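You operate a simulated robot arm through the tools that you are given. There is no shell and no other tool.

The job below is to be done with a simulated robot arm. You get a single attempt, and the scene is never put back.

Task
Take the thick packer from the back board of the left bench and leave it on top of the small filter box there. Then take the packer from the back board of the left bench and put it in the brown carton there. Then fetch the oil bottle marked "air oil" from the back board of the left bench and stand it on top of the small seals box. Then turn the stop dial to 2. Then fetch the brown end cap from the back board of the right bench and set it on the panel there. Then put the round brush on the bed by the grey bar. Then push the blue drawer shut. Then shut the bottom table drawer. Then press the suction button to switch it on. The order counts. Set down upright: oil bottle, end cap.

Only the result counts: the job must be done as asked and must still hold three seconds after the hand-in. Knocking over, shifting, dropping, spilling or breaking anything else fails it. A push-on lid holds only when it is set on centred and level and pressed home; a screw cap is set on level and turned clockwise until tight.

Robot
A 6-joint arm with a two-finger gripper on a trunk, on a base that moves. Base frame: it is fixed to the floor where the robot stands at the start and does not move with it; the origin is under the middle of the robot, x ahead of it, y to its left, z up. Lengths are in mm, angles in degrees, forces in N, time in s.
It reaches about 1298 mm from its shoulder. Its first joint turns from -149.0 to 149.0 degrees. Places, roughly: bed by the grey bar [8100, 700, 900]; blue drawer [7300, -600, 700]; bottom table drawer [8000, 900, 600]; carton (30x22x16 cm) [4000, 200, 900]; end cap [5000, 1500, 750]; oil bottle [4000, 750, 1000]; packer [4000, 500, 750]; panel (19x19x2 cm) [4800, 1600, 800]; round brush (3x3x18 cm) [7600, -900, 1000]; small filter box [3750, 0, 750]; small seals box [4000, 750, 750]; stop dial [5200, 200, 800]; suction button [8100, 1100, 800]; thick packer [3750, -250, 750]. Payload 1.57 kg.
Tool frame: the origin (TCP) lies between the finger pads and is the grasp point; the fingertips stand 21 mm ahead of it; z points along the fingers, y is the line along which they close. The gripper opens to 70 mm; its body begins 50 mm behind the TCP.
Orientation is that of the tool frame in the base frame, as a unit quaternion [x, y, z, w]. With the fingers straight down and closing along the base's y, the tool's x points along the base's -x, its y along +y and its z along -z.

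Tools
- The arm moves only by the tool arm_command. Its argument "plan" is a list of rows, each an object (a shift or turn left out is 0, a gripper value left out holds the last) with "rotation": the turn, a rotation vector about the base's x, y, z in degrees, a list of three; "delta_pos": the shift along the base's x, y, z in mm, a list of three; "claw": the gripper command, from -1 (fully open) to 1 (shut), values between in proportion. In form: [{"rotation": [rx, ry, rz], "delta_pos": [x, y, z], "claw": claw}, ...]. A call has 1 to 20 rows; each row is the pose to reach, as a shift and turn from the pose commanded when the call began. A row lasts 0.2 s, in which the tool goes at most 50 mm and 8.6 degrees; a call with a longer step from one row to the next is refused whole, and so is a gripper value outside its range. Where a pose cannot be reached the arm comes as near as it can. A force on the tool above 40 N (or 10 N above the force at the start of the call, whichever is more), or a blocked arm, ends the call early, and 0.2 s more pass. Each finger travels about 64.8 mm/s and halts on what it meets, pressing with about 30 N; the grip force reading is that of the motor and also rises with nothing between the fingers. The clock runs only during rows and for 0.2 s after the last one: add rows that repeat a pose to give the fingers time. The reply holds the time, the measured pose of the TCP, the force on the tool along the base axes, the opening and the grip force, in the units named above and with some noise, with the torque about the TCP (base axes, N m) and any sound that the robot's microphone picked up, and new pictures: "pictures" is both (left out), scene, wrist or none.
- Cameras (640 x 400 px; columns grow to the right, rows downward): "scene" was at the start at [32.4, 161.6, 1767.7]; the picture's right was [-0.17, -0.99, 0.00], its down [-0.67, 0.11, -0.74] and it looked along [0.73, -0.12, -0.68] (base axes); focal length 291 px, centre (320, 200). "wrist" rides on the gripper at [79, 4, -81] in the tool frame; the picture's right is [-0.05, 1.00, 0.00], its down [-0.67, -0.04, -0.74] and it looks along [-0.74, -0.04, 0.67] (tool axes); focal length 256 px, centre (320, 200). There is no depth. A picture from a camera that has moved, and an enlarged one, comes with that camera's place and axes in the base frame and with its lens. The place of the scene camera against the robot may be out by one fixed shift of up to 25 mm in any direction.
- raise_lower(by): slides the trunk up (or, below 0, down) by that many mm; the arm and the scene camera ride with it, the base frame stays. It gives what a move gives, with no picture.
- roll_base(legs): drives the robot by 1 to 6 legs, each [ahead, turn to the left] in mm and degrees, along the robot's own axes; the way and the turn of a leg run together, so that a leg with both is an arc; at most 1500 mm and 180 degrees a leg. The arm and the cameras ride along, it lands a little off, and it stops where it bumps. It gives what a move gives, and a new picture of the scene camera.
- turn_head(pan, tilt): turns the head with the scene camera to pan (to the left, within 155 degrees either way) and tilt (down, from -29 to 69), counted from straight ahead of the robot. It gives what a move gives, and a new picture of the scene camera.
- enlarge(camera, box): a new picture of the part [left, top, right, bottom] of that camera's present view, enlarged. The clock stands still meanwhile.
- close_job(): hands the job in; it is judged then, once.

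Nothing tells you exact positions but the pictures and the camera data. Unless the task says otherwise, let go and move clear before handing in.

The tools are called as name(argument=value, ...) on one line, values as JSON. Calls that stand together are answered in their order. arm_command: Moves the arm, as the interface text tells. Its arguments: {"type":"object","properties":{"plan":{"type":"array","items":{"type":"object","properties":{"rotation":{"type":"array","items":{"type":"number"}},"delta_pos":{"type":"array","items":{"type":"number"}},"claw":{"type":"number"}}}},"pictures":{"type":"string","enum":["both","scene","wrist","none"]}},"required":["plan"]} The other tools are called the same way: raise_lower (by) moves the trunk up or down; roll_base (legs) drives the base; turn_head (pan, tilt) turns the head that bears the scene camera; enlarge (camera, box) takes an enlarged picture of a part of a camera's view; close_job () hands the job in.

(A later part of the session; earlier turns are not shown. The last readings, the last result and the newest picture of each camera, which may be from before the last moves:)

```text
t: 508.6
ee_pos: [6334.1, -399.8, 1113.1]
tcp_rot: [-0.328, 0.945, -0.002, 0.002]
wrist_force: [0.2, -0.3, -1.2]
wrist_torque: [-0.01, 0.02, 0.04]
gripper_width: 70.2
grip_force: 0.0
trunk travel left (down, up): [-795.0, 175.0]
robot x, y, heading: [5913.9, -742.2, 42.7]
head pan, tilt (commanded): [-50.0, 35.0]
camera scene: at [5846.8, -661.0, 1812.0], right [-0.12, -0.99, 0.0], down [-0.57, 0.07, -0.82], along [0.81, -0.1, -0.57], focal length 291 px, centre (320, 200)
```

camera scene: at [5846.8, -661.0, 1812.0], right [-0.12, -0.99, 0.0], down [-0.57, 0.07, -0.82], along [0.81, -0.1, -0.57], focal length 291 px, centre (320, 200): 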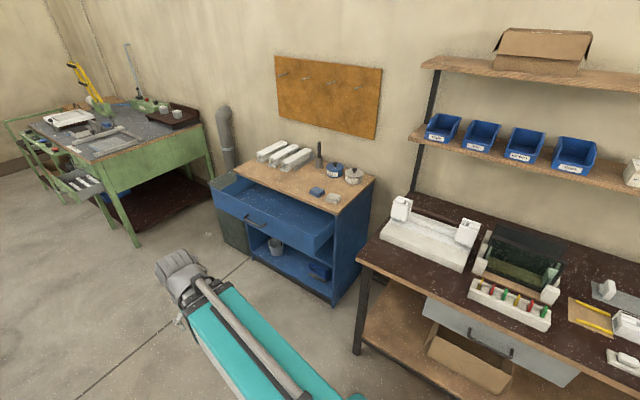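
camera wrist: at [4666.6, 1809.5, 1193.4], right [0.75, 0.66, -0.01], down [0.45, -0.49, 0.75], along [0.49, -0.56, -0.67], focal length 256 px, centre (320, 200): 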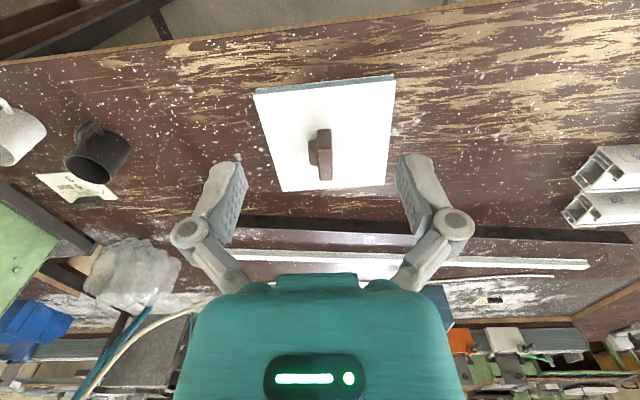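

enlarge(camera="scene", box=[250, 130, 378, 210])

enlarge(camera="scene", box=[20, 90, 212, 210])

enlarge(camera="scene", box=[300, 135, 348, 165])

```text
5.00 times, centred on (314, 170) of scene
camera zoom: at [5846.8, -661.0, 1812.0], right [-0.12, -0.99, 0.0], down [-0.57, 0.07, -0.82], along [0.81, -0.1, -0.57], focal length 1455 px, centre (350, 350)
```

zoom: 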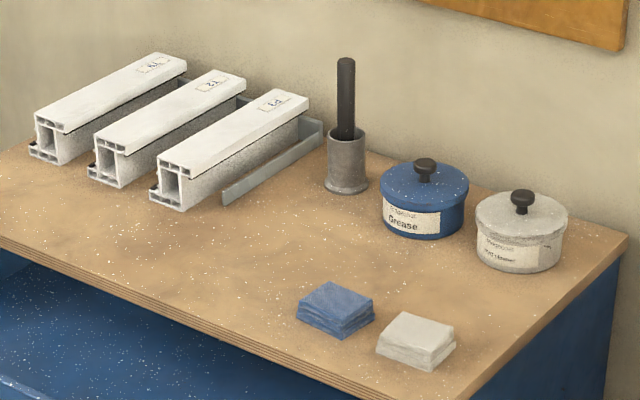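

```text
3.33 times, centred on (116, 150) of scene
camera zoom: at [5846.8, -661.0, 1812.0], right [-0.12, -0.99, 0.0], down [-0.57, 0.07, -0.82], along [0.81, -0.1, -0.57], focal length 970 px, centre (1000, 367)
```

zoom: 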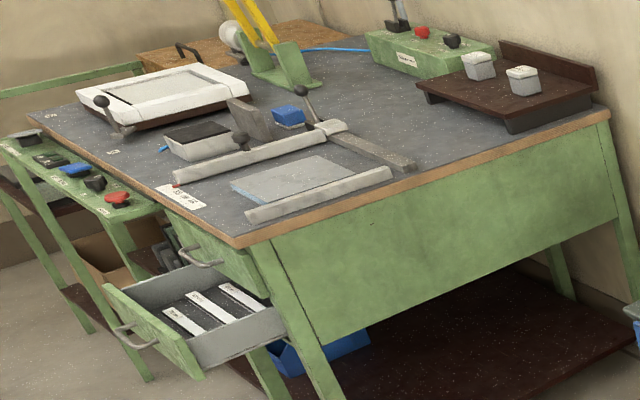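

```text
13.33 times, centred on (324, 150) of scene
camera zoom: at [5846.8, -661.0, 1812.0], right [-0.12, -0.99, 0.0], down [-0.57, 0.07, -0.82], along [0.81, -0.1, -0.57], focal length 3879 px, centre (267, 867)
```

zoom: 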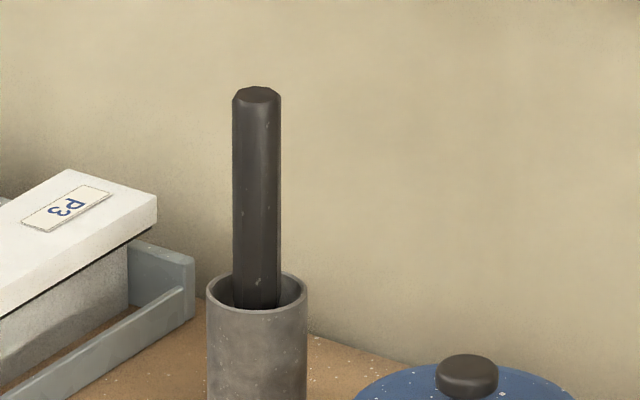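

The round brush is the black rod in the metal cup on the blue cabinet. Before fetching it I want a closer look at the green table: bed, drawers and suction button. I'll drive a bit closer to it.

roll_base(legs=[[0, 4], [1100, 0]])

turn_head(pan=-15, tilt=30)

enlarge(camera="scene", box=[200, 80, 420, 217])

```text
t: 516.1
ee_pos: [7085.6, 428.7, 1114.5]
tcp_rot: [-0.353, 0.935, -0.003, 0.002]
wrist_force: [0.1, 0.1, 0.1]
wrist_torque: [0.01, -0.02, 0.0]
gripper_width: 70.0
grip_force: 0.1
trunk travel left (down, up): [-795.0, 175.0]
robot x, y, heading: [6687.5, 63.2, 46.1]
head pan, tilt (commanded): [-50.0, 35.0]
camera scene: at [6614.2, 141.7, 1812.0], right [-0.07, -1.0, 0.0], down [-0.57, 0.04, -0.82], along [0.82, -0.06, -0.57], focal length 291 px, centre (320, 200)
```

scene: 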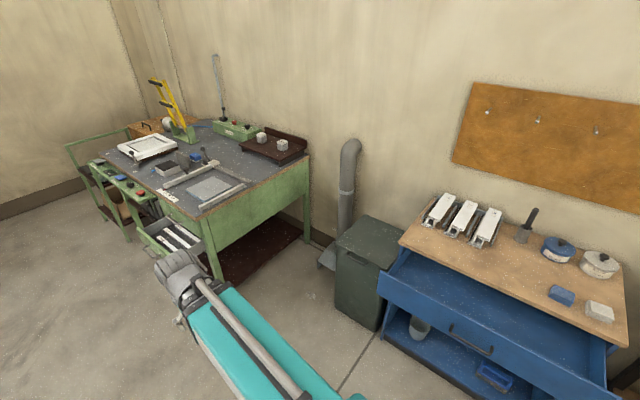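

```text
t: 517.1
ee_pos: [7087.3, 427.9, 1114.1]
tcp_rot: [-0.353, 0.936, -0.003, 0.002]
wrist_force: [1.1, 1.2, -0.1]
wrist_torque: [0.01, 0.0, 0.0]
gripper_width: 70.3
grip_force: 0.0
trunk travel left (down, up): [-795.0, 175.0]
robot x, y, heading: [6681.8, 59.9, 45.9]
head pan, tilt (commanded): [-15.0, 30.0]
camera scene: at [6604.0, 194.4, 1819.8], right [0.51, -0.86, 0.0], down [-0.43, -0.26, -0.87], along [0.74, 0.44, -0.5], focal length 291 px, centre (320, 200)
```

scene: 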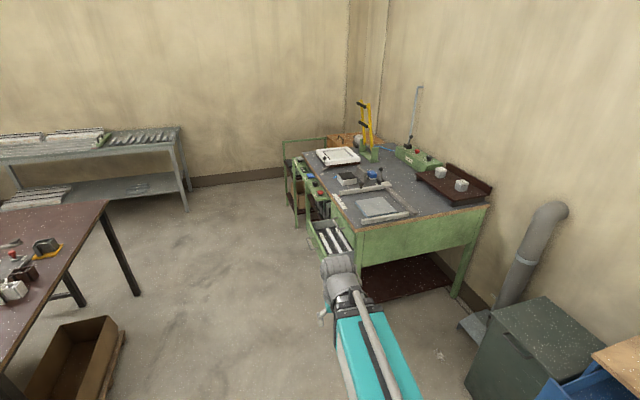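

```text
2.91 times, centred on (310, 148) of scene
camera zoom: at [6604.0, 194.4, 1819.8], right [0.51, -0.86, 0.0], down [-0.43, -0.26, -0.87], along [0.74, 0.44, -0.5], focal length 846 px, centre (349, 350)
```

zoom: 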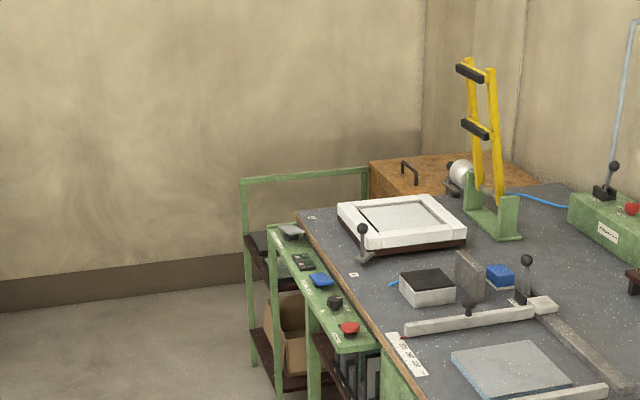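

enlarge(camera="scene", box=[290, 140, 370, 190])

enlarge(camera="scene", box=[320, 160, 440, 235])

enlarge(camera="scene", box=[380, 130, 460, 180])

enlarge(camera="scene", box=[280, 180, 376, 240])

```text
8.00 times, centred on (330, 165) of scene
camera zoom: at [6604.0, 194.4, 1819.8], right [0.51, -0.86, 0.0], down [-0.43, -0.26, -0.87], along [0.74, 0.44, -0.5], focal length 2327 px, centre (240, 480)
```

zoom: 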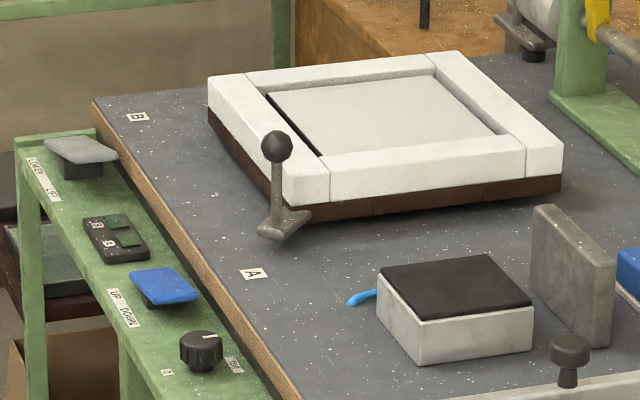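

```text
5.33 times, centred on (380, 198) of scene
camera zoom: at [6604.0, 194.4, 1819.8], right [0.51, -0.86, 0.0], down [-0.43, -0.26, -0.87], along [0.74, 0.44, -0.5], focal length 1552 px, centre (0, 213)
```

zoom: 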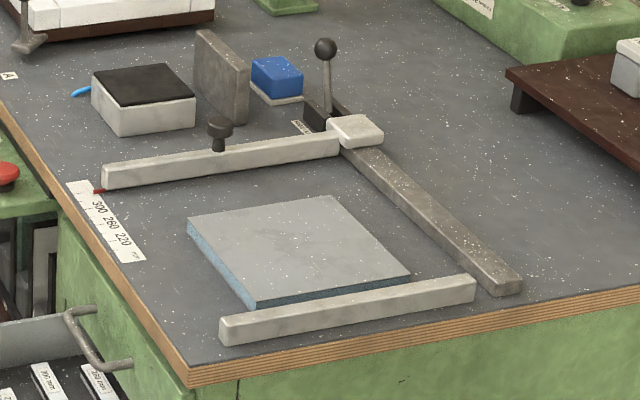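

```text
8.00 times, centred on (420, 155) of scene
camera zoom: at [6604.0, 194.4, 1819.8], right [0.51, -0.86, 0.0], down [-0.43, -0.26, -0.87], along [0.74, 0.44, -0.5], focal length 2327 px, centre (-480, 560)
```

zoom: 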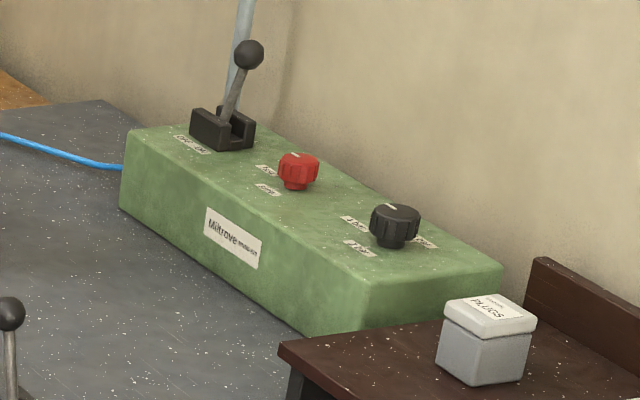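

```text
6.67 times, centred on (328, 210) of scene
camera zoom: at [6604.0, 194.4, 1819.8], right [0.51, -0.86, 0.0], down [-0.43, -0.26, -0.87], along [0.74, 0.44, -0.5], focal length 1940 px, centre (267, 133)
```

zoom: 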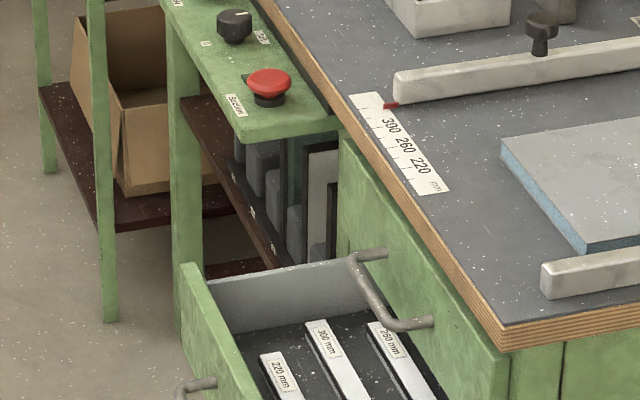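

I now have a clear picture:
- **Bed:** the square blue-grey pad with the grey bar on its far side, at about (8118, 696).
- **Suction button:** the red mushroom labelled "Suction" on the side rail.
- **Drawer:** the lower table drawer is the open one.

Next I'll turn to face the blue cabinet for the brush.

roll_base(legs=[[0, -88.3]])

turn_head(pan=5, tilt=35)

arm_command(plan=[{"delta_pos": [0, 0, 0]}], pictures="wrist")

```text
t: 523.1
ee_pos: [7082.5, -308.3, 1113.5]
tcp_rot: [0.394, 0.919, -0.003, -0.001]
wrist_force: [-1.1, -0.6, -0.2]
wrist_torque: [0.03, 0.0, 0.0]
gripper_width: 70.3
grip_force: 0.0
trunk travel left (down, up): [-795.0, 175.0]
robot x, y, heading: [6703.4, 79.7, -41.9]
head pan, tilt (commanded): [-15.0, 30.0]
camera scene: at [6824.2, 159.4, 1819.9], right [-0.84, -0.55, 0.0], down [-0.27, 0.42, -0.87], along [0.47, -0.73, -0.5], focal length 291 px, centre (320, 200)
```

scene: 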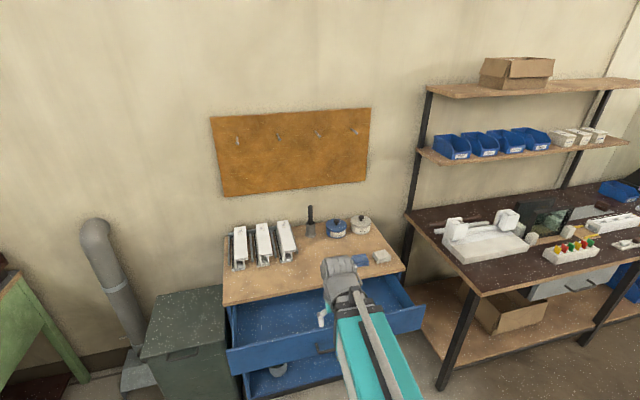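

```text
t: 524.0
ee_pos: [7081.5, -309.2, 1112.6]
tcp_rot: [0.393, 0.919, -0.003, 0.0]
wrist_force: [-0.6, 0.4, -0.7]
wrist_torque: [-0.03, 0.0, 0.02]
gripper_width: 70.1
grip_force: 0.1
trunk travel left (down, up): [-795.0, 175.0]
robot x, y, heading: [6698.5, 78.8, -42.1]
head pan, tilt (commanded): [5.0, 35.0]
camera scene: at [6845.4, 182.2, 1812.1], right [-0.6, -0.8, 0.0], down [-0.46, 0.34, -0.82], along [0.65, -0.49, -0.57], focal length 291 px, centre (320, 200)
```

scene: 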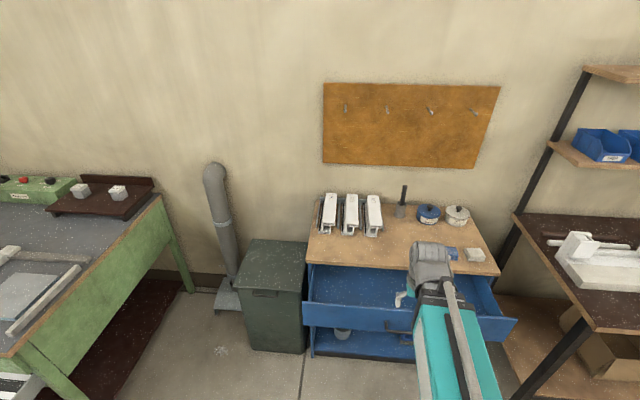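

```text
t: 524.4
ee_pos: [7082.1, -308.3, 1113.9]
tcp_rot: [0.393, 0.92, -0.003, -0.001]
wrist_force: [-0.8, 0.1, 0.5]
wrist_torque: [0.01, -0.04, -0.01]
gripper_width: 70.1
grip_force: 0.2
trunk travel left (down, up): [-795.0, 175.0]
robot x, y, heading: [6697.7, 81.0, -41.8]
head pan, tilt (commanded): [5.0, 35.0]
camera wrist: at [7029.5, -248.6, 1193.4], right [0.76, 0.65, -0.01], down [0.44, -0.5, 0.75], along [0.48, -0.57, -0.67], focal length 256 px, centre (320, 200)
```

wrist: 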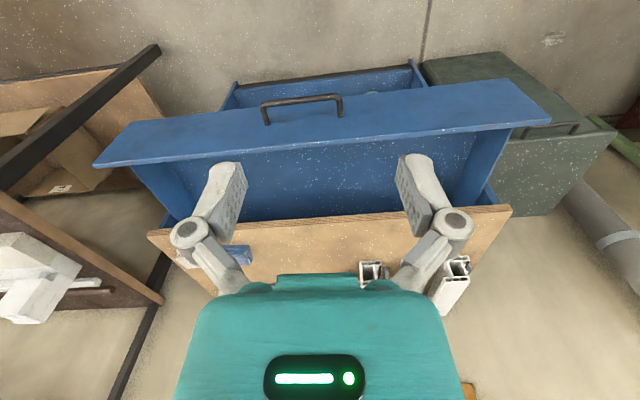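

roll_base(legs=[[170, 0]])

arm_command(plan=[{"delta_pos": [22, -38, 0]}, {"delta_pos": [44, -76, 0]}, {"delta_pos": [66, -114, 0]}, {"delta_pos": [88, -152, 0]}, {"delta_pos": [110, -190, 0]}, {"delta_pos": [132, -228, 0]}, {"delta_pos": [150, -262, 0]}, {"delta_pos": [150, -262, 0]}], pictures="both")

```text
t: 526.0
ee_pos: [7209.2, -422.7, 1113.1]
tcp_rot: [0.393, 0.919, -0.003, -0.001]
wrist_force: [-0.9, 0.0, -0.6]
wrist_torque: [0.02, 0.0, 0.0]
gripper_width: 70.0
grip_force: 0.0
trunk travel left (down, up): [-795.0, 175.0]
robot x, y, heading: [6831.3, -33.3, -41.8]
head pan, tilt (commanded): [5.0, 35.0]
camera scene: at [6972.5, 68.3, 1812.0], right [-0.6, -0.8, 0.0], down [-0.46, 0.34, -0.82], along [0.65, -0.49, -0.57], focal length 291 px, centre (320, 200)
```

scene: 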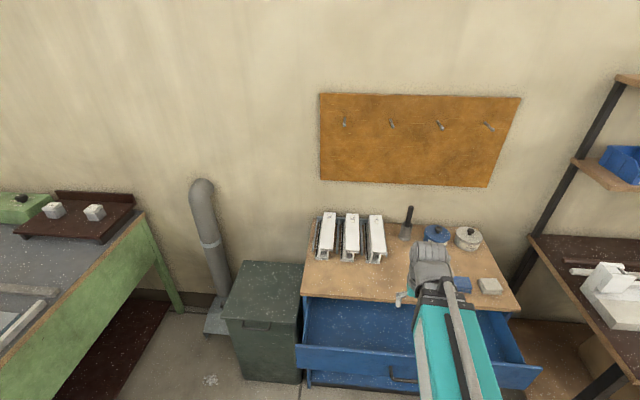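

```text
t: 527.8
ee_pos: [7357.5, -682.2, 1113.0]
tcp_rot: [0.393, 0.919, -0.003, 0.0]
wrist_force: [0.5, 0.1, -0.5]
wrist_torque: [-0.03, 0.0, 0.03]
gripper_width: 70.0
grip_force: 0.0
trunk travel left (down, up): [-795.0, 175.0]
robot x, y, heading: [6822.9, -34.8, -41.7]
head pan, tilt (commanded): [5.0, 35.0]
camera scene: at [6972.0, 68.6, 1812.1], right [-0.6, -0.8, 0.0], down [-0.46, 0.34, -0.82], along [0.66, -0.49, -0.57], focal length 291 px, centre (320, 200)
camera wrist: at [7304.9, -622.8, 1193.4], right [0.76, 0.65, -0.01], down [0.44, -0.5, 0.75], along [0.48, -0.57, -0.67], focal length 256 px, centre (320, 200)
```

scene: 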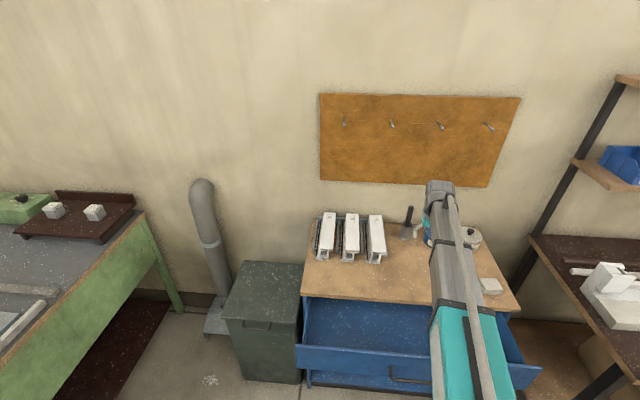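
wrist: 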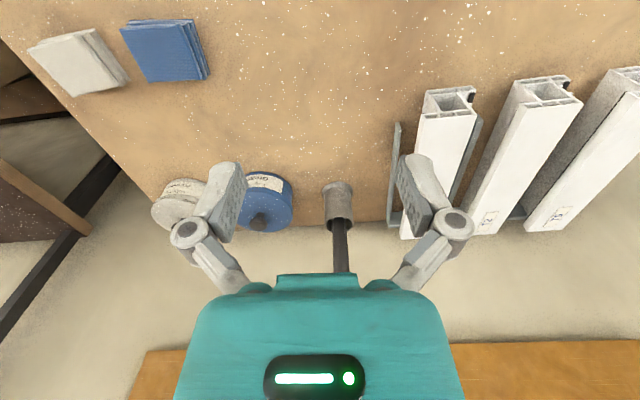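

The brush rod stands in its cup ahead of the gripper. I'll raise the trunk for clearance and to triangulate its height.

raise_lower(by=120)

arm_command(plan=[{"delta_pos": [0, 0, 0]}], pictures="wrist")

enlarge(camera="wrist", box=[260, 100, 420, 200])

```text
t: 529.3
ee_pos: [7357.9, -682.5, 1232.7]
tcp_rot: [0.393, 0.92, -0.003, 0.0]
wrist_force: [0.7, 0.1, -0.2]
wrist_torque: [-0.01, -0.01, 0.03]
gripper_width: 69.9
grip_force: 0.1
trunk travel left (down, up): [-915.0, 55.0]
robot x, y, heading: [6829.7, -35.7, -41.9]
head pan, tilt (commanded): [5.0, 35.0]
```

```text
t: 529.7
ee_pos: [7358.1, -682.1, 1233.2]
tcp_rot: [0.392, 0.92, -0.004, 0.0]
wrist_force: [-0.5, 0.0, 0.2]
wrist_torque: [0.02, -0.02, -0.04]
gripper_width: 69.9
grip_force: 0.0
trunk travel left (down, up): [-915.0, 55.0]
robot x, y, heading: [6827.0, -37.6, -42.1]
head pan, tilt (commanded): [5.0, 35.0]
camera wrist: at [7305.2, -622.7, 1313.3], right [0.76, 0.65, -0.01], down [0.44, -0.5, 0.75], along [0.48, -0.57, -0.67], focal length 256 px, centre (320, 200)
```

wrist: 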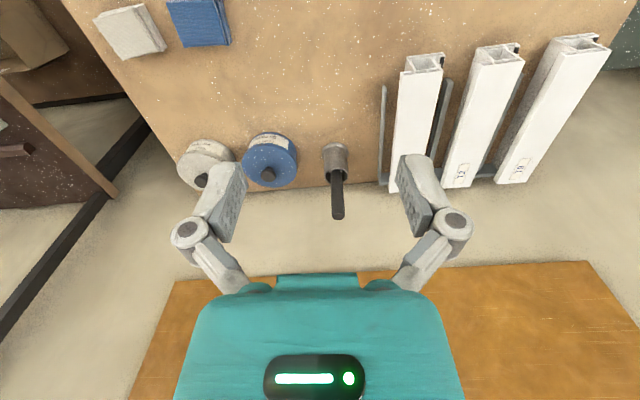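

```text
4.00 times, centred on (340, 150) of wrist
camera zoom: at [7305.2, -622.7, 1313.3], right [0.76, 0.65, -0.01], down [0.44, -0.5, 0.75], along [0.48, -0.57, -0.67], focal length 1024 px, centre (240, 400)
```

zoom: 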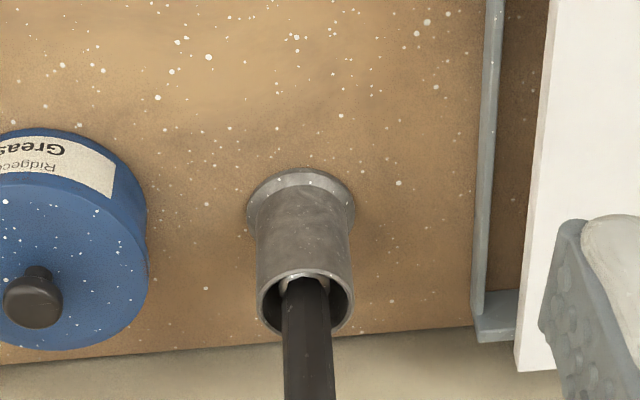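

The brush top is at z about 1028 and its position is about (7560, -869). Moving above it.

arm_command(plan=[{"delta_pos": [34, -31, 0]}, {"delta_pos": [68, -62, 0]}, {"delta_pos": [102, -94, 0]}, {"delta_pos": [136, -125, 0]}, {"delta_pos": [170, -157, 0]}, {"delta_pos": [202, -187, 0]}, {"delta_pos": [202, -187, 0]}], pictures="wrist")

enlarge(camera="wrist", box=[240, 0, 400, 100])

```text
t: 531.3
ee_pos: [7558.0, -868.6, 1233.2]
tcp_rot: [0.394, 0.919, -0.004, 0.0]
wrist_force: [-0.3, 0.1, -0.2]
wrist_torque: [0.01, 0.0, 0.0]
gripper_width: 70.1
grip_force: 0.1
trunk travel left (down, up): [-915.0, 55.0]
robot x, y, heading: [6827.2, -34.9, -41.8]
head pan, tilt (commanded): [5.0, 35.0]
camera wrist: at [7505.4, -809.9, 1313.7], right [0.76, 0.65, -0.01], down [0.44, -0.5, 0.75], along [0.48, -0.57, -0.67], focal length 256 px, centre (320, 200)
```

wrist: 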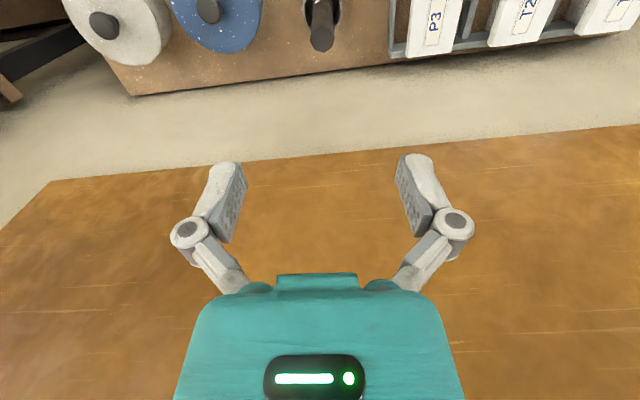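

```text
4.00 times, centred on (320, 50) of wrist
camera zoom: at [7505.4, -809.9, 1313.7], right [0.76, 0.65, -0.01], down [0.44, -0.5, 0.75], along [0.48, -0.57, -0.67], focal length 1024 px, centre (320, 800)
```

zoom: 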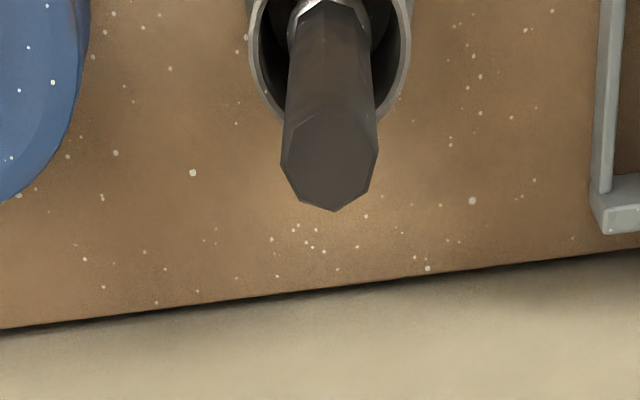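

arm_command(plan=[{"delta_pos": [3.2, 0.1, 0]}, {"delta_pos": [3.2, 0.1, 0]}], pictures="none")

raise_lower(by=-170)

arm_command(plan=[{"delta_pos": [0, 0, 0]}], pictures="wrist")

enlarge(camera="wrist", box=[220, 60, 420, 185])

```text
t: 531.9
ee_pos: [7560.7, -870.4, 1233.1]
tcp_rot: [0.393, 0.919, -0.004, 0.0]
wrist_force: [0.7, -0.8, 0.6]
wrist_torque: [0.01, 0.01, -0.01]
gripper_width: 70.0
grip_force: 0.0
trunk travel left (down, up): [-915.0, 55.0]
robot x, y, heading: [6828.4, -34.2, -41.9]
head pan, tilt (commanded): [5.0, 35.0]
```

```text
t: 533.8
ee_pos: [7561.3, -869.8, 1063.5]
tcp_rot: [0.393, 0.92, -0.003, -0.001]
wrist_force: [-0.2, 1.4, -0.8]
wrist_torque: [-0.02, -0.01, -0.04]
gripper_width: 70.0
grip_force: 0.0
trunk travel left (down, up): [-745.0, 225.0]
robot x, y, heading: [6828.0, -32.7, -41.8]
head pan, tilt (commanded): [5.0, 35.0]
```

```text
t: 534.2
ee_pos: [7561.2, -870.3, 1063.5]
tcp_rot: [0.392, 0.92, -0.003, -0.001]
wrist_force: [0.4, -0.3, 0.1]
wrist_torque: [0.0, 0.0, 0.01]
gripper_width: 70.2
grip_force: 0.1
trunk travel left (down, up): [-745.0, 225.0]
robot x, y, heading: [6822.4, -30.5, -42.0]
head pan, tilt (commanded): [5.0, 35.0]
camera wrist: at [7508.8, -810.1, 1143.3], right [0.76, 0.65, -0.01], down [0.44, -0.5, 0.75], along [0.48, -0.57, -0.67], focal length 256 px, centre (320, 200)
```

wrist: 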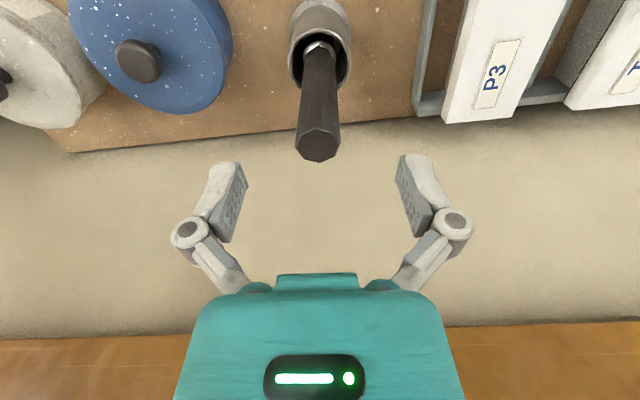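

```text
3.20 times, centred on (320, 122) of wrist
camera zoom: at [7508.8, -810.1, 1143.3], right [0.76, 0.65, -0.01], down [0.44, -0.5, 0.75], along [0.48, -0.57, -0.67], focal length 819 px, centre (320, 448)
```

zoom: 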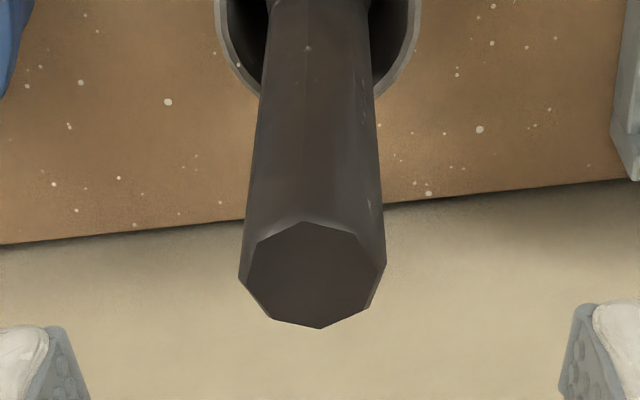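

raise_lower(by=-62)

arm_command(plan=[{"claw": -0.5}, {"claw": 0.0}, {"claw": 0.0}], pictures="both")

```text
t: 535.2
ee_pos: [7561.3, -871.3, 1000.6]
tcp_rot: [0.393, 0.919, -0.003, -0.001]
wrist_force: [0.6, 0.3, 0.2]
wrist_torque: [-0.02, -0.03, 0.02]
gripper_width: 70.1
grip_force: 0.1
trunk travel left (down, up): [-683.0, 287.0]
robot x, y, heading: [6827.6, -33.8, -41.8]
head pan, tilt (commanded): [5.0, 35.0]
```

```text
t: 536.0
ee_pos: [7560.5, -869.7, 1001.5]
tcp_rot: [0.393, 0.92, -0.003, 0.0]
wrist_force: [0.1, 0.5, 0.0]
wrist_torque: [0.03, -0.01, -0.03]
gripper_width: 34.9
grip_force: 0.1
trunk travel left (down, up): [-683.0, 287.0]
robot x, y, heading: [6827.2, -36.2, -41.7]
head pan, tilt (commanded): [5.0, 35.0]
camera scene: at [6972.2, 68.5, 1700.0], right [-0.6, -0.8, 0.0], down [-0.46, 0.34, -0.82], along [0.65, -0.49, -0.57], focal length 291 px, centre (320, 200)
camera wrist: at [7508.8, -810.1, 1081.2], right [0.76, 0.65, -0.01], down [0.44, -0.5, 0.75], along [0.48, -0.57, -0.67], focal length 256 px, centre (320, 200)
```

scene: 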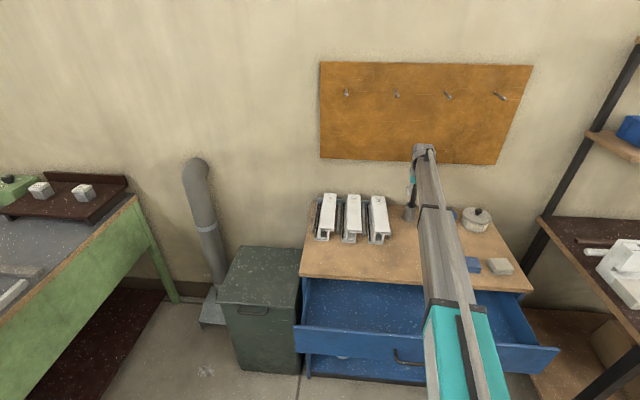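
wrist: 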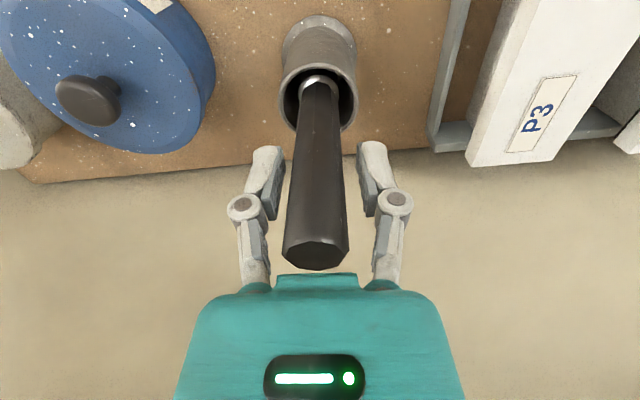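

The handle is between the pads. Closing, then lifting straight out of the cup.

arm_command(plan=[{"claw": 0.2}, {"claw": 0.5}, {"claw": 1}, {"claw": 1}, {"claw": 1}], pictures="none")

raise_lower(by=60)

arm_command(plan=[{"delta_pos": [0, 0, 0]}], pictures="wrist")

```text
t: 537.2
ee_pos: [7560.8, -871.6, 1001.1]
tcp_rot: [0.393, 0.919, -0.004, 0.0]
wrist_force: [0.1, 0.0, 0.8]
wrist_torque: [0.04, -0.02, -0.04]
gripper_width: 22.7
grip_force: 30.3
trunk travel left (down, up): [-683.0, 287.0]
robot x, y, heading: [6829.0, -33.0, -41.9]
head pan, tilt (commanded): [5.0, 35.0]
```

```text
t: 538.2
ee_pos: [7561.8, -869.9, 1061.3]
tcp_rot: [0.394, 0.919, -0.004, 0.0]
wrist_force: [0.2, -0.1, -0.2]
wrist_torque: [-0.01, 0.02, 0.03]
gripper_width: 22.9
grip_force: 29.9
trunk travel left (down, up): [-743.0, 227.0]
robot x, y, heading: [6827.3, -33.7, -42.1]
head pan, tilt (commanded): [5.0, 35.0]
```

```text
t: 538.6
ee_pos: [7561.3, -870.8, 1062.7]
tcp_rot: [0.393, 0.92, -0.004, 0.0]
wrist_force: [0.5, 0.7, -0.7]
wrist_torque: [-0.01, 0.01, -0.04]
gripper_width: 22.9
grip_force: 29.8
trunk travel left (down, up): [-743.0, 227.0]
robot x, y, heading: [6829.3, -36.0, -42.2]
head pan, tilt (commanded): [5.0, 35.0]
camera wrist: at [7508.8, -810.2, 1141.1], right [0.76, 0.65, -0.01], down [0.44, -0.5, 0.75], along [0.48, -0.57, -0.67], focal length 256 px, centre (320, 200)
```

wrist: 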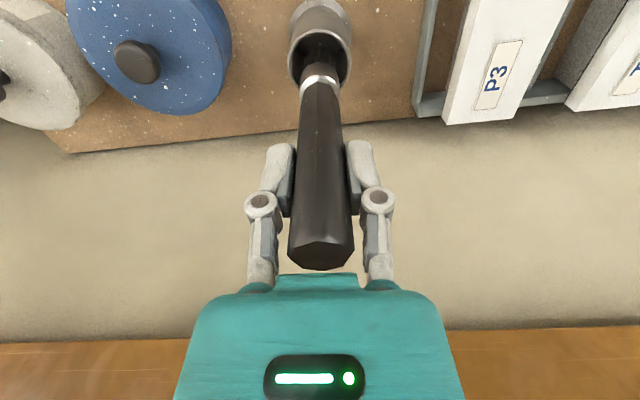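

raise_lower(by=170)

arm_command(plan=[{"delta_pos": [-30, 34, 0]}, {"delta_pos": [-60, 68, 0]}, {"delta_pos": [-90, 102, 0]}, {"delta_pos": [-120, 136, 0]}, {"delta_pos": [-150, 170, 0]}, {"delta_pos": [-180, 204, 0]}, {"delta_pos": [-210, 238, 0]}, {"delta_pos": [-240, 272, 0]}, {"delta_pos": [-240, 272, 0]}], pictures="both")

```text
t: 540.6
ee_pos: [7561.4, -869.8, 1231.1]
tcp_rot: [0.394, 0.919, -0.004, -0.001]
wrist_force: [-0.2, -0.2, -0.8]
wrist_torque: [-0.01, -0.06, -0.01]
gripper_width: 22.9
grip_force: 29.8
trunk travel left (down, up): [-913.0, 57.0]
robot x, y, heading: [6829.6, -33.2, -42.1]
head pan, tilt (commanded): [5.0, 35.0]
```

```text
t: 542.6
ee_pos: [7322.6, -600.7, 1231.3]
tcp_rot: [0.393, 0.92, -0.004, -0.001]
wrist_force: [1.2, 0.0, -1.3]
wrist_torque: [0.02, -0.02, -0.04]
gripper_width: 22.7
grip_force: 29.6
trunk travel left (down, up): [-913.0, 57.0]
robot x, y, heading: [6823.8, -34.6, -41.7]
head pan, tilt (commanded): [5.0, 35.0]
camera scene: at [6972.7, 68.0, 1930.0], right [-0.6, -0.8, 0.0], down [-0.46, 0.34, -0.82], along [0.65, -0.49, -0.57], focal length 291 px, centre (320, 200)
camera wrist: at [7269.0, -540.1, 1311.0], right [0.76, 0.65, -0.01], down [0.44, -0.5, 0.75], along [0.48, -0.57, -0.67], focal length 256 px, centre (320, 200)
```

scene: 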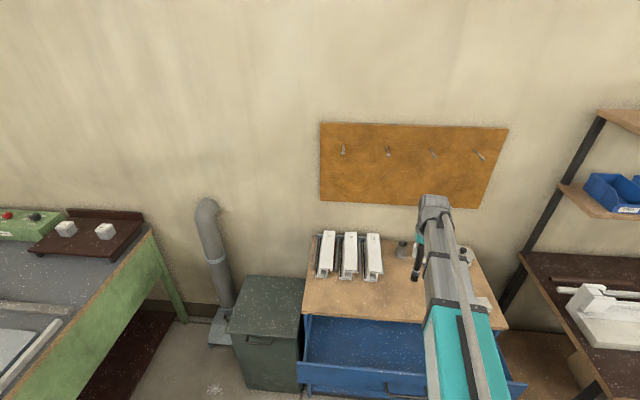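
wrist: 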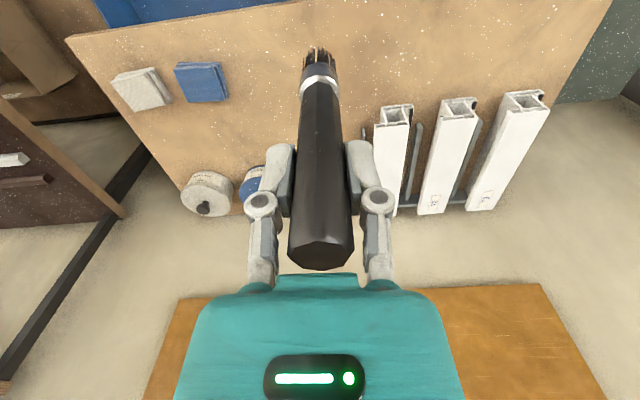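

The brush is out and has bristles at the lower end, so I'll lay it flat on the bed. I'll retract the arm and roll the tool about 170°, so that pitching forward later keeps the camera on top.

arm_command(plan=[{"delta_pos": [-25, 28, 0], "rotation": [0, 0, 8.5]}, {"delta_pos": [-50, 57, 0], "rotation": [0, 0, 17]}, {"delta_pos": [-75, 85, 0], "rotation": [0, 0, 25.5]}, {"delta_pos": [-95, 108, 0], "rotation": [0, 0, 34]}, {"delta_pos": [-95, 108, 0], "rotation": [0, 0, 42.5]}, {"delta_pos": [-95, 108, 0], "rotation": [0, 0, 51]}, {"delta_pos": [-95, 108, 0], "rotation": [0, 0, 59.5]}, {"delta_pos": [-95, 108, 0], "rotation": [0, 0, 68]}, {"delta_pos": [-95, 108, 0], "rotation": [0, 0, 76.5]}, {"delta_pos": [-95, 108, 0], "rotation": [0, 0, 85]}], pictures="none")

arm_command(plan=[{"rotation": [0, 0, 8.5]}, {"rotation": [0, 0, 17]}, {"rotation": [0, 0, 25.5]}, {"rotation": [0, 0, 34]}, {"rotation": [0, 0, 42.5]}, {"rotation": [0, 0, 51]}, {"rotation": [0, 0, 59.5]}, {"rotation": [0, 0, 68]}, {"rotation": [0, 0, 76.5]}, {"rotation": [0, 0, 85]}, {"rotation": [0, 0, 85]}], pictures="wrist")

```text
t: 544.8
ee_pos: [7226.8, -490.3, 1231.0]
tcp_rot: [-0.333, 0.943, -0.002, 0.002]
wrist_force: [0.9, 0.0, -0.4]
wrist_torque: [0.0, -0.02, -0.01]
gripper_width: 22.8
grip_force: 30.3
trunk travel left (down, up): [-913.0, 57.0]
robot x, y, heading: [6827.1, -36.6, -41.8]
head pan, tilt (commanded): [5.0, 35.0]
```

```text
t: 547.2
ee_pos: [7227.5, -488.8, 1232.2]
tcp_rot: [0.88, -0.475, 0.0, -0.003]
wrist_force: [-0.3, -0.1, -1.9]
wrist_torque: [0.0, 0.0, -0.02]
gripper_width: 22.7
grip_force: 30.4
trunk travel left (down, up): [-913.0, 57.0]
robot x, y, heading: [6826.0, -37.2, -41.9]
head pan, tilt (commanded): [5.0, 35.0]
camera wrist: at [7265.8, -558.8, 1311.4], right [-0.86, -0.5, 0.0], down [-0.34, 0.57, 0.75], along [-0.37, 0.65, -0.67], focal length 256 px, centre (320, 200)
```

wrist: 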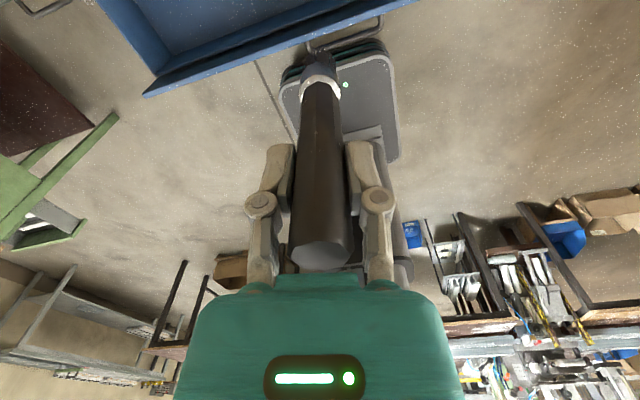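

roll_base(legs=[[-460, 0], [0, 89.5], [1409, 0], [0, -90]])

turn_head(pan=0, tilt=45)

```text
t: 569.8
ee_pos: [7828.8, 826.5, 1232.3]
tcp_rot: [0.867, -0.499, -0.003, 0.004]
wrist_force: [0.4, 0.6, -0.5]
wrist_torque: [-0.03, -0.04, -0.02]
gripper_width: 22.8
grip_force: 30.3
trunk travel left (down, up): [-913.0, 57.0]
robot x, y, heading: [7450.4, 1302.4, -42.4]
head pan, tilt (commanded): [5.0, 35.0]
camera scene: at [7594.4, 1406.1, 1930.1], right [-0.61, -0.8, 0.0], down [-0.46, 0.35, -0.82], along [0.65, -0.5, -0.57], focal length 291 px, centre (320, 200)
```

scene: 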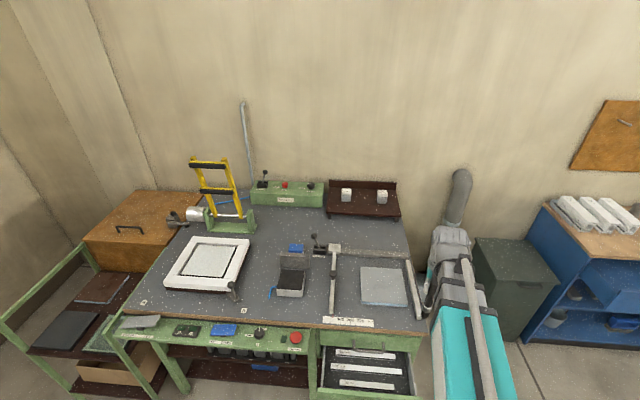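

```text
t: 570.5
ee_pos: [7828.5, 826.1, 1232.1]
tcp_rot: [0.867, -0.498, -0.002, 0.004]
wrist_force: [1.6, -0.2, -1.1]
wrist_torque: [-0.01, -0.01, 0.01]
gripper_width: 22.7
grip_force: 29.7
trunk travel left (down, up): [-913.0, 57.0]
robot x, y, heading: [7450.0, 1304.9, -42.4]
head pan, tilt (commanded): [0.0, 45.0]
camera scene: at [7586.0, 1404.8, 1915.1], right [-0.67, -0.74, 0.0], down [-0.52, 0.48, -0.71], along [0.52, -0.48, -0.71], focal length 291 px, centre (320, 200)
```

scene: 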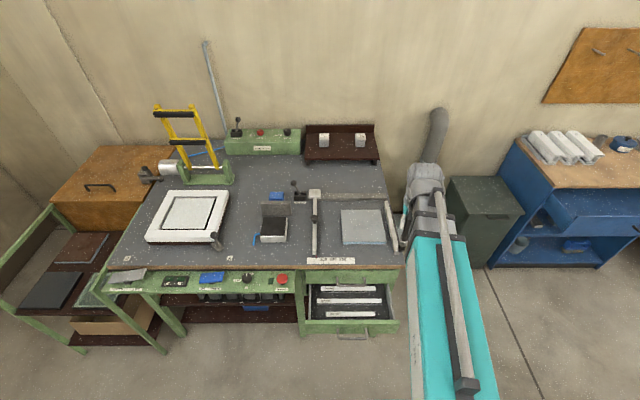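

I have a clear view of the table from here. I'll align the arm with the bed and then pitch the tool to near-horizontal, with the brush pointing away from me.

arm_command(plan=[{"delta_pos": [28, 24, 0], "rotation": [0, 0, 3.5]}, {"delta_pos": [56.5, 48.5, 0], "rotation": [0, 0, 7]}, {"delta_pos": [56.5, 48.5, 0], "rotation": [0, 0, 7]}], pictures="none")

arm_command(plan=[{"rotation": [-5.2, -5.69, 0], "delta_pos": [18.4, -16.8, 1.7]}, {"rotation": [-10.4, -11.38, 0], "delta_pos": [36.5, -33.4, 6.6]}, {"rotation": [-15.6, -17.08, 0], "delta_pos": [54.1, -49.4, 14.8]}, {"rotation": [-20.8, -22.77, 0], "delta_pos": [70.6, -64.5, 26.2]}, {"rotation": [-26, -28.46, 0], "delta_pos": [86, -78.5, 40.4]}, {"rotation": [-31.2, -34.2, 0], "delta_pos": [99.7, -91.1, 57.2]}], pictures="both")

```text
t: 571.3
ee_pos: [7884.3, 874.2, 1230.3]
tcp_rot: [0.896, -0.444, -0.003, 0.004]
wrist_force: [0.1, -0.7, -0.6]
wrist_torque: [-0.01, -0.01, 0.02]
gripper_width: 22.9
grip_force: 29.4
trunk travel left (down, up): [-913.0, 57.0]
robot x, y, heading: [7447.7, 1300.9, -42.2]
head pan, tilt (commanded): [0.0, 45.0]
```

```text
t: 572.7
ee_pos: [7986.5, 781.9, 1288.6]
tcp_rot: [0.823, -0.41, 0.377, 0.112]
wrist_force: [0.5, -0.2, -0.2]
wrist_torque: [0.01, 0.04, -0.01]
gripper_width: 22.7
grip_force: 30.3
trunk travel left (down, up): [-913.0, 57.0]
robot x, y, heading: [7446.0, 1301.0, -42.4]
head pan, tilt (commanded): [0.0, 45.0]
camera scene: at [7585.3, 1403.8, 1915.2], right [-0.67, -0.74, 0.0], down [-0.52, 0.48, -0.71], along [0.52, -0.48, -0.71], focal length 291 px, centre (320, 200)
camera wrist: at [7968.8, 772.4, 1399.9], right [-0.78, -0.61, -0.16], down [-0.62, 0.78, 0.04], along [0.1, 0.14, -0.99], focal length 256 px, centre (320, 200)
```

scene: 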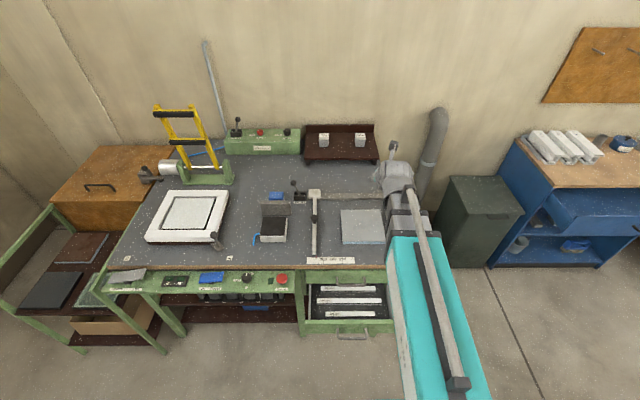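
wrist: 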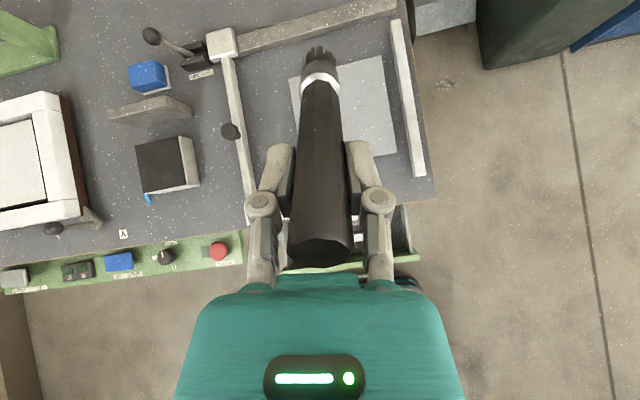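

The wrist camera gives a perfect top view: the pad spans u 5863–6049 and n 5413–5612. I'll continue the pitch to about 85°.

arm_command(plan=[{"rotation": [-5.19, -5.68, 0], "delta_pos": [11.8, -10.8, 19.2]}, {"rotation": [-10.45, -11.44, 0], "delta_pos": [21.7, -19.8, 40.6]}, {"rotation": [-15.6, -17.1, 0], "delta_pos": [29.3, -26.8, 63.4]}, {"rotation": [-20.9, -22.9, 0], "delta_pos": [34.6, -31.6, 87.6]}, {"rotation": [-26.1, -28.6, 0], "delta_pos": [37.5, -34.2, 112.3]}, {"rotation": [-26.1, -28.6, 0], "delta_pos": [37.5, -34.2, 112.3]}], pictures="both")

```text
t: 574.1
ee_pos: [8023.9, 750.9, 1404.5]
tcp_rot: [0.649, -0.336, 0.652, 0.202]
wrist_force: [0.2, 0.2, -0.8]
wrist_torque: [0.01, 0.01, -0.01]
gripper_width: 22.6
grip_force: 29.6
out of reach, approached as far as the arm can: row 5, 6
trunk travel left (down, up): [-913.0, 57.0]
robot x, y, heading: [7448.5, 1300.8, -42.4]
head pan, tilt (commanded): [0.0, 45.0]
camera scene: at [7585.2, 1403.8, 1915.2], right [-0.67, -0.74, 0.0], down [-0.52, 0.48, -0.71], along [0.52, -0.48, -0.71], focal length 291 px, centre (320, 200)
camera wrist: at [7955.1, 790.1, 1486.2], right [-0.69, -0.68, -0.23], down [-0.45, 0.66, -0.6], along [0.56, -0.31, -0.77], focal length 256 px, centre (320, 200)
```

scene: 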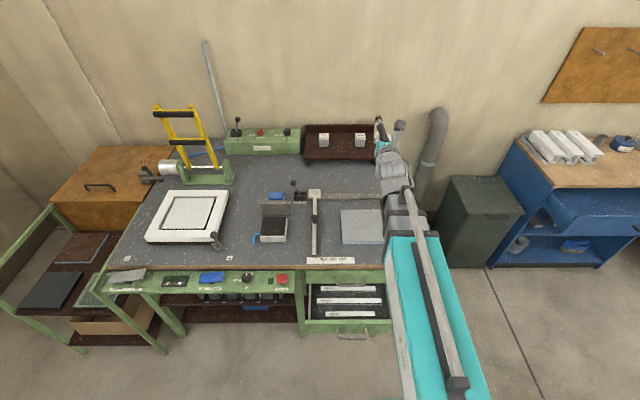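
wrist: 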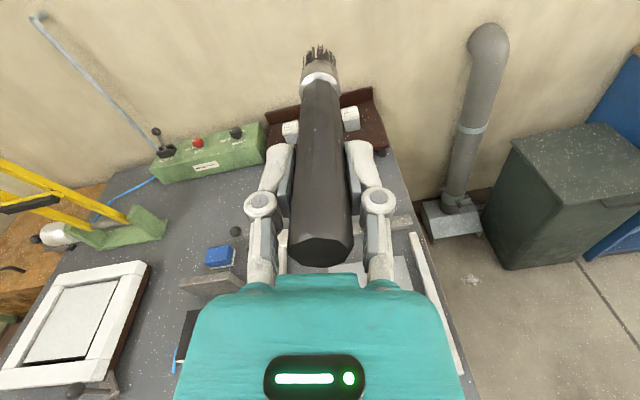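

The brush is nearly horizontal with the camera on top. I'll position it over the bed and lower the trunk in stages.

arm_command(plan=[{"delta_pos": [13.5, -15, 0]}, {"delta_pos": [27, -30, 0]}, {"delta_pos": [27, -30, 0]}], pictures="none")

raise_lower(by=-380)

arm_command(plan=[{"delta_pos": [0, 0, 0]}], pictures="both")

enlarge(camera="scene", box=[300, 150, 428, 230])

```text
t: 574.9
ee_pos: [8051.9, 721.2, 1404.6]
tcp_rot: [0.649, -0.339, 0.651, 0.201]
wrist_force: [0.3, -0.1, -0.3]
wrist_torque: [0.03, 0.01, 0.03]
gripper_width: 23.0
grip_force: 29.9
out of reach, approached as far as the arm can: row 1, 2, 3
trunk travel left (down, up): [-913.0, 57.0]
robot x, y, heading: [7454.2, 1302.5, -42.0]
head pan, tilt (commanded): [0.0, 45.0]
```

```text
t: 578.6
ee_pos: [8051.1, 721.3, 1023.7]
tcp_rot: [0.649, -0.337, 0.651, 0.202]
wrist_force: [0.4, -0.6, -0.4]
wrist_torque: [-0.02, 0.03, -0.01]
gripper_width: 22.7
grip_force: 29.9
trunk travel left (down, up): [-533.0, 437.0]
robot x, y, heading: [7449.7, 1305.4, -42.6]
head pan, tilt (commanded): [0.0, 45.0]
```

```text
t: 579.0
ee_pos: [8051.9, 721.5, 1024.2]
tcp_rot: [0.649, -0.338, 0.651, 0.203]
wrist_force: [-0.5, -0.5, -1.4]
wrist_torque: [0.01, 0.02, 0.01]
gripper_width: 22.9
grip_force: 29.7
trunk travel left (down, up): [-533.0, 437.0]
robot x, y, heading: [7449.9, 1304.7, -42.4]
head pan, tilt (commanded): [0.0, 45.0]
camera scene: at [7585.2, 1403.9, 1535.2], right [-0.67, -0.74, 0.0], down [-0.52, 0.48, -0.71], along [0.52, -0.48, -0.71], focal length 291 px, centre (320, 200)
camera wrist: at [7984.2, 761.1, 1106.1], right [-0.7, -0.68, -0.23], down [-0.45, 0.66, -0.59], along [0.56, -0.31, -0.77], focal length 256 px, centre (320, 200)
```

scene: 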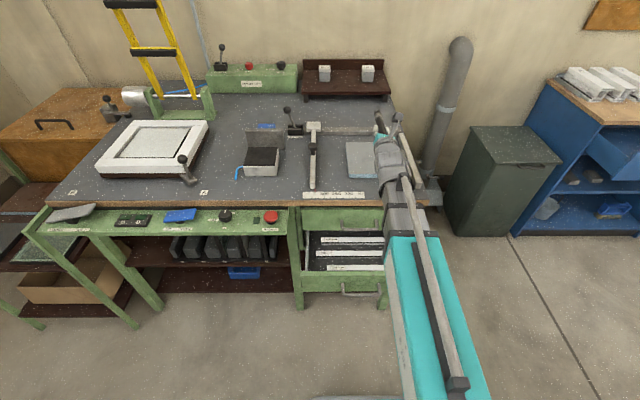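
wrist: 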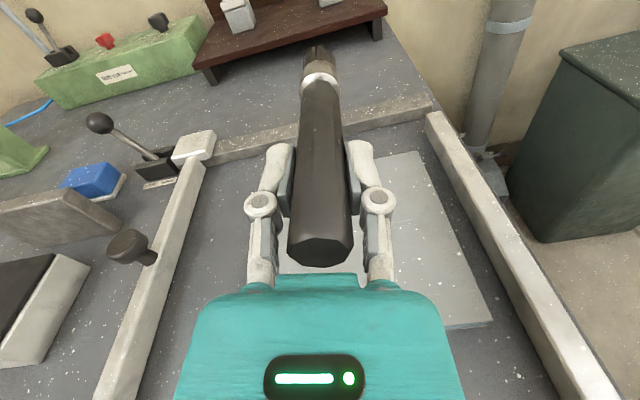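

```text
5.00 times, centred on (364, 190) of scene
camera zoom: at [7585.2, 1403.9, 1535.2], right [-0.67, -0.74, 0.0], down [-0.52, 0.48, -0.71], along [0.52, -0.48, -0.71], focal length 1455 px, centre (100, 250)
```

zoom: 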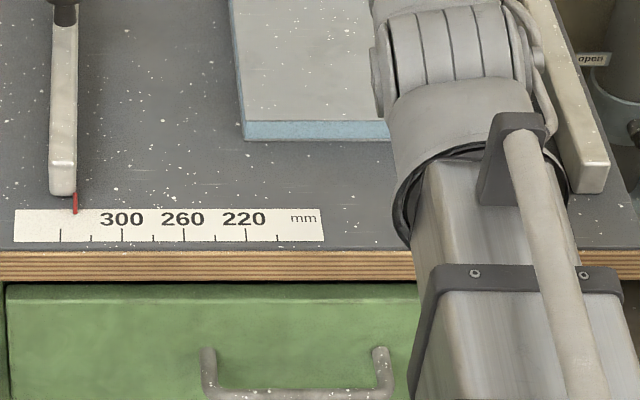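

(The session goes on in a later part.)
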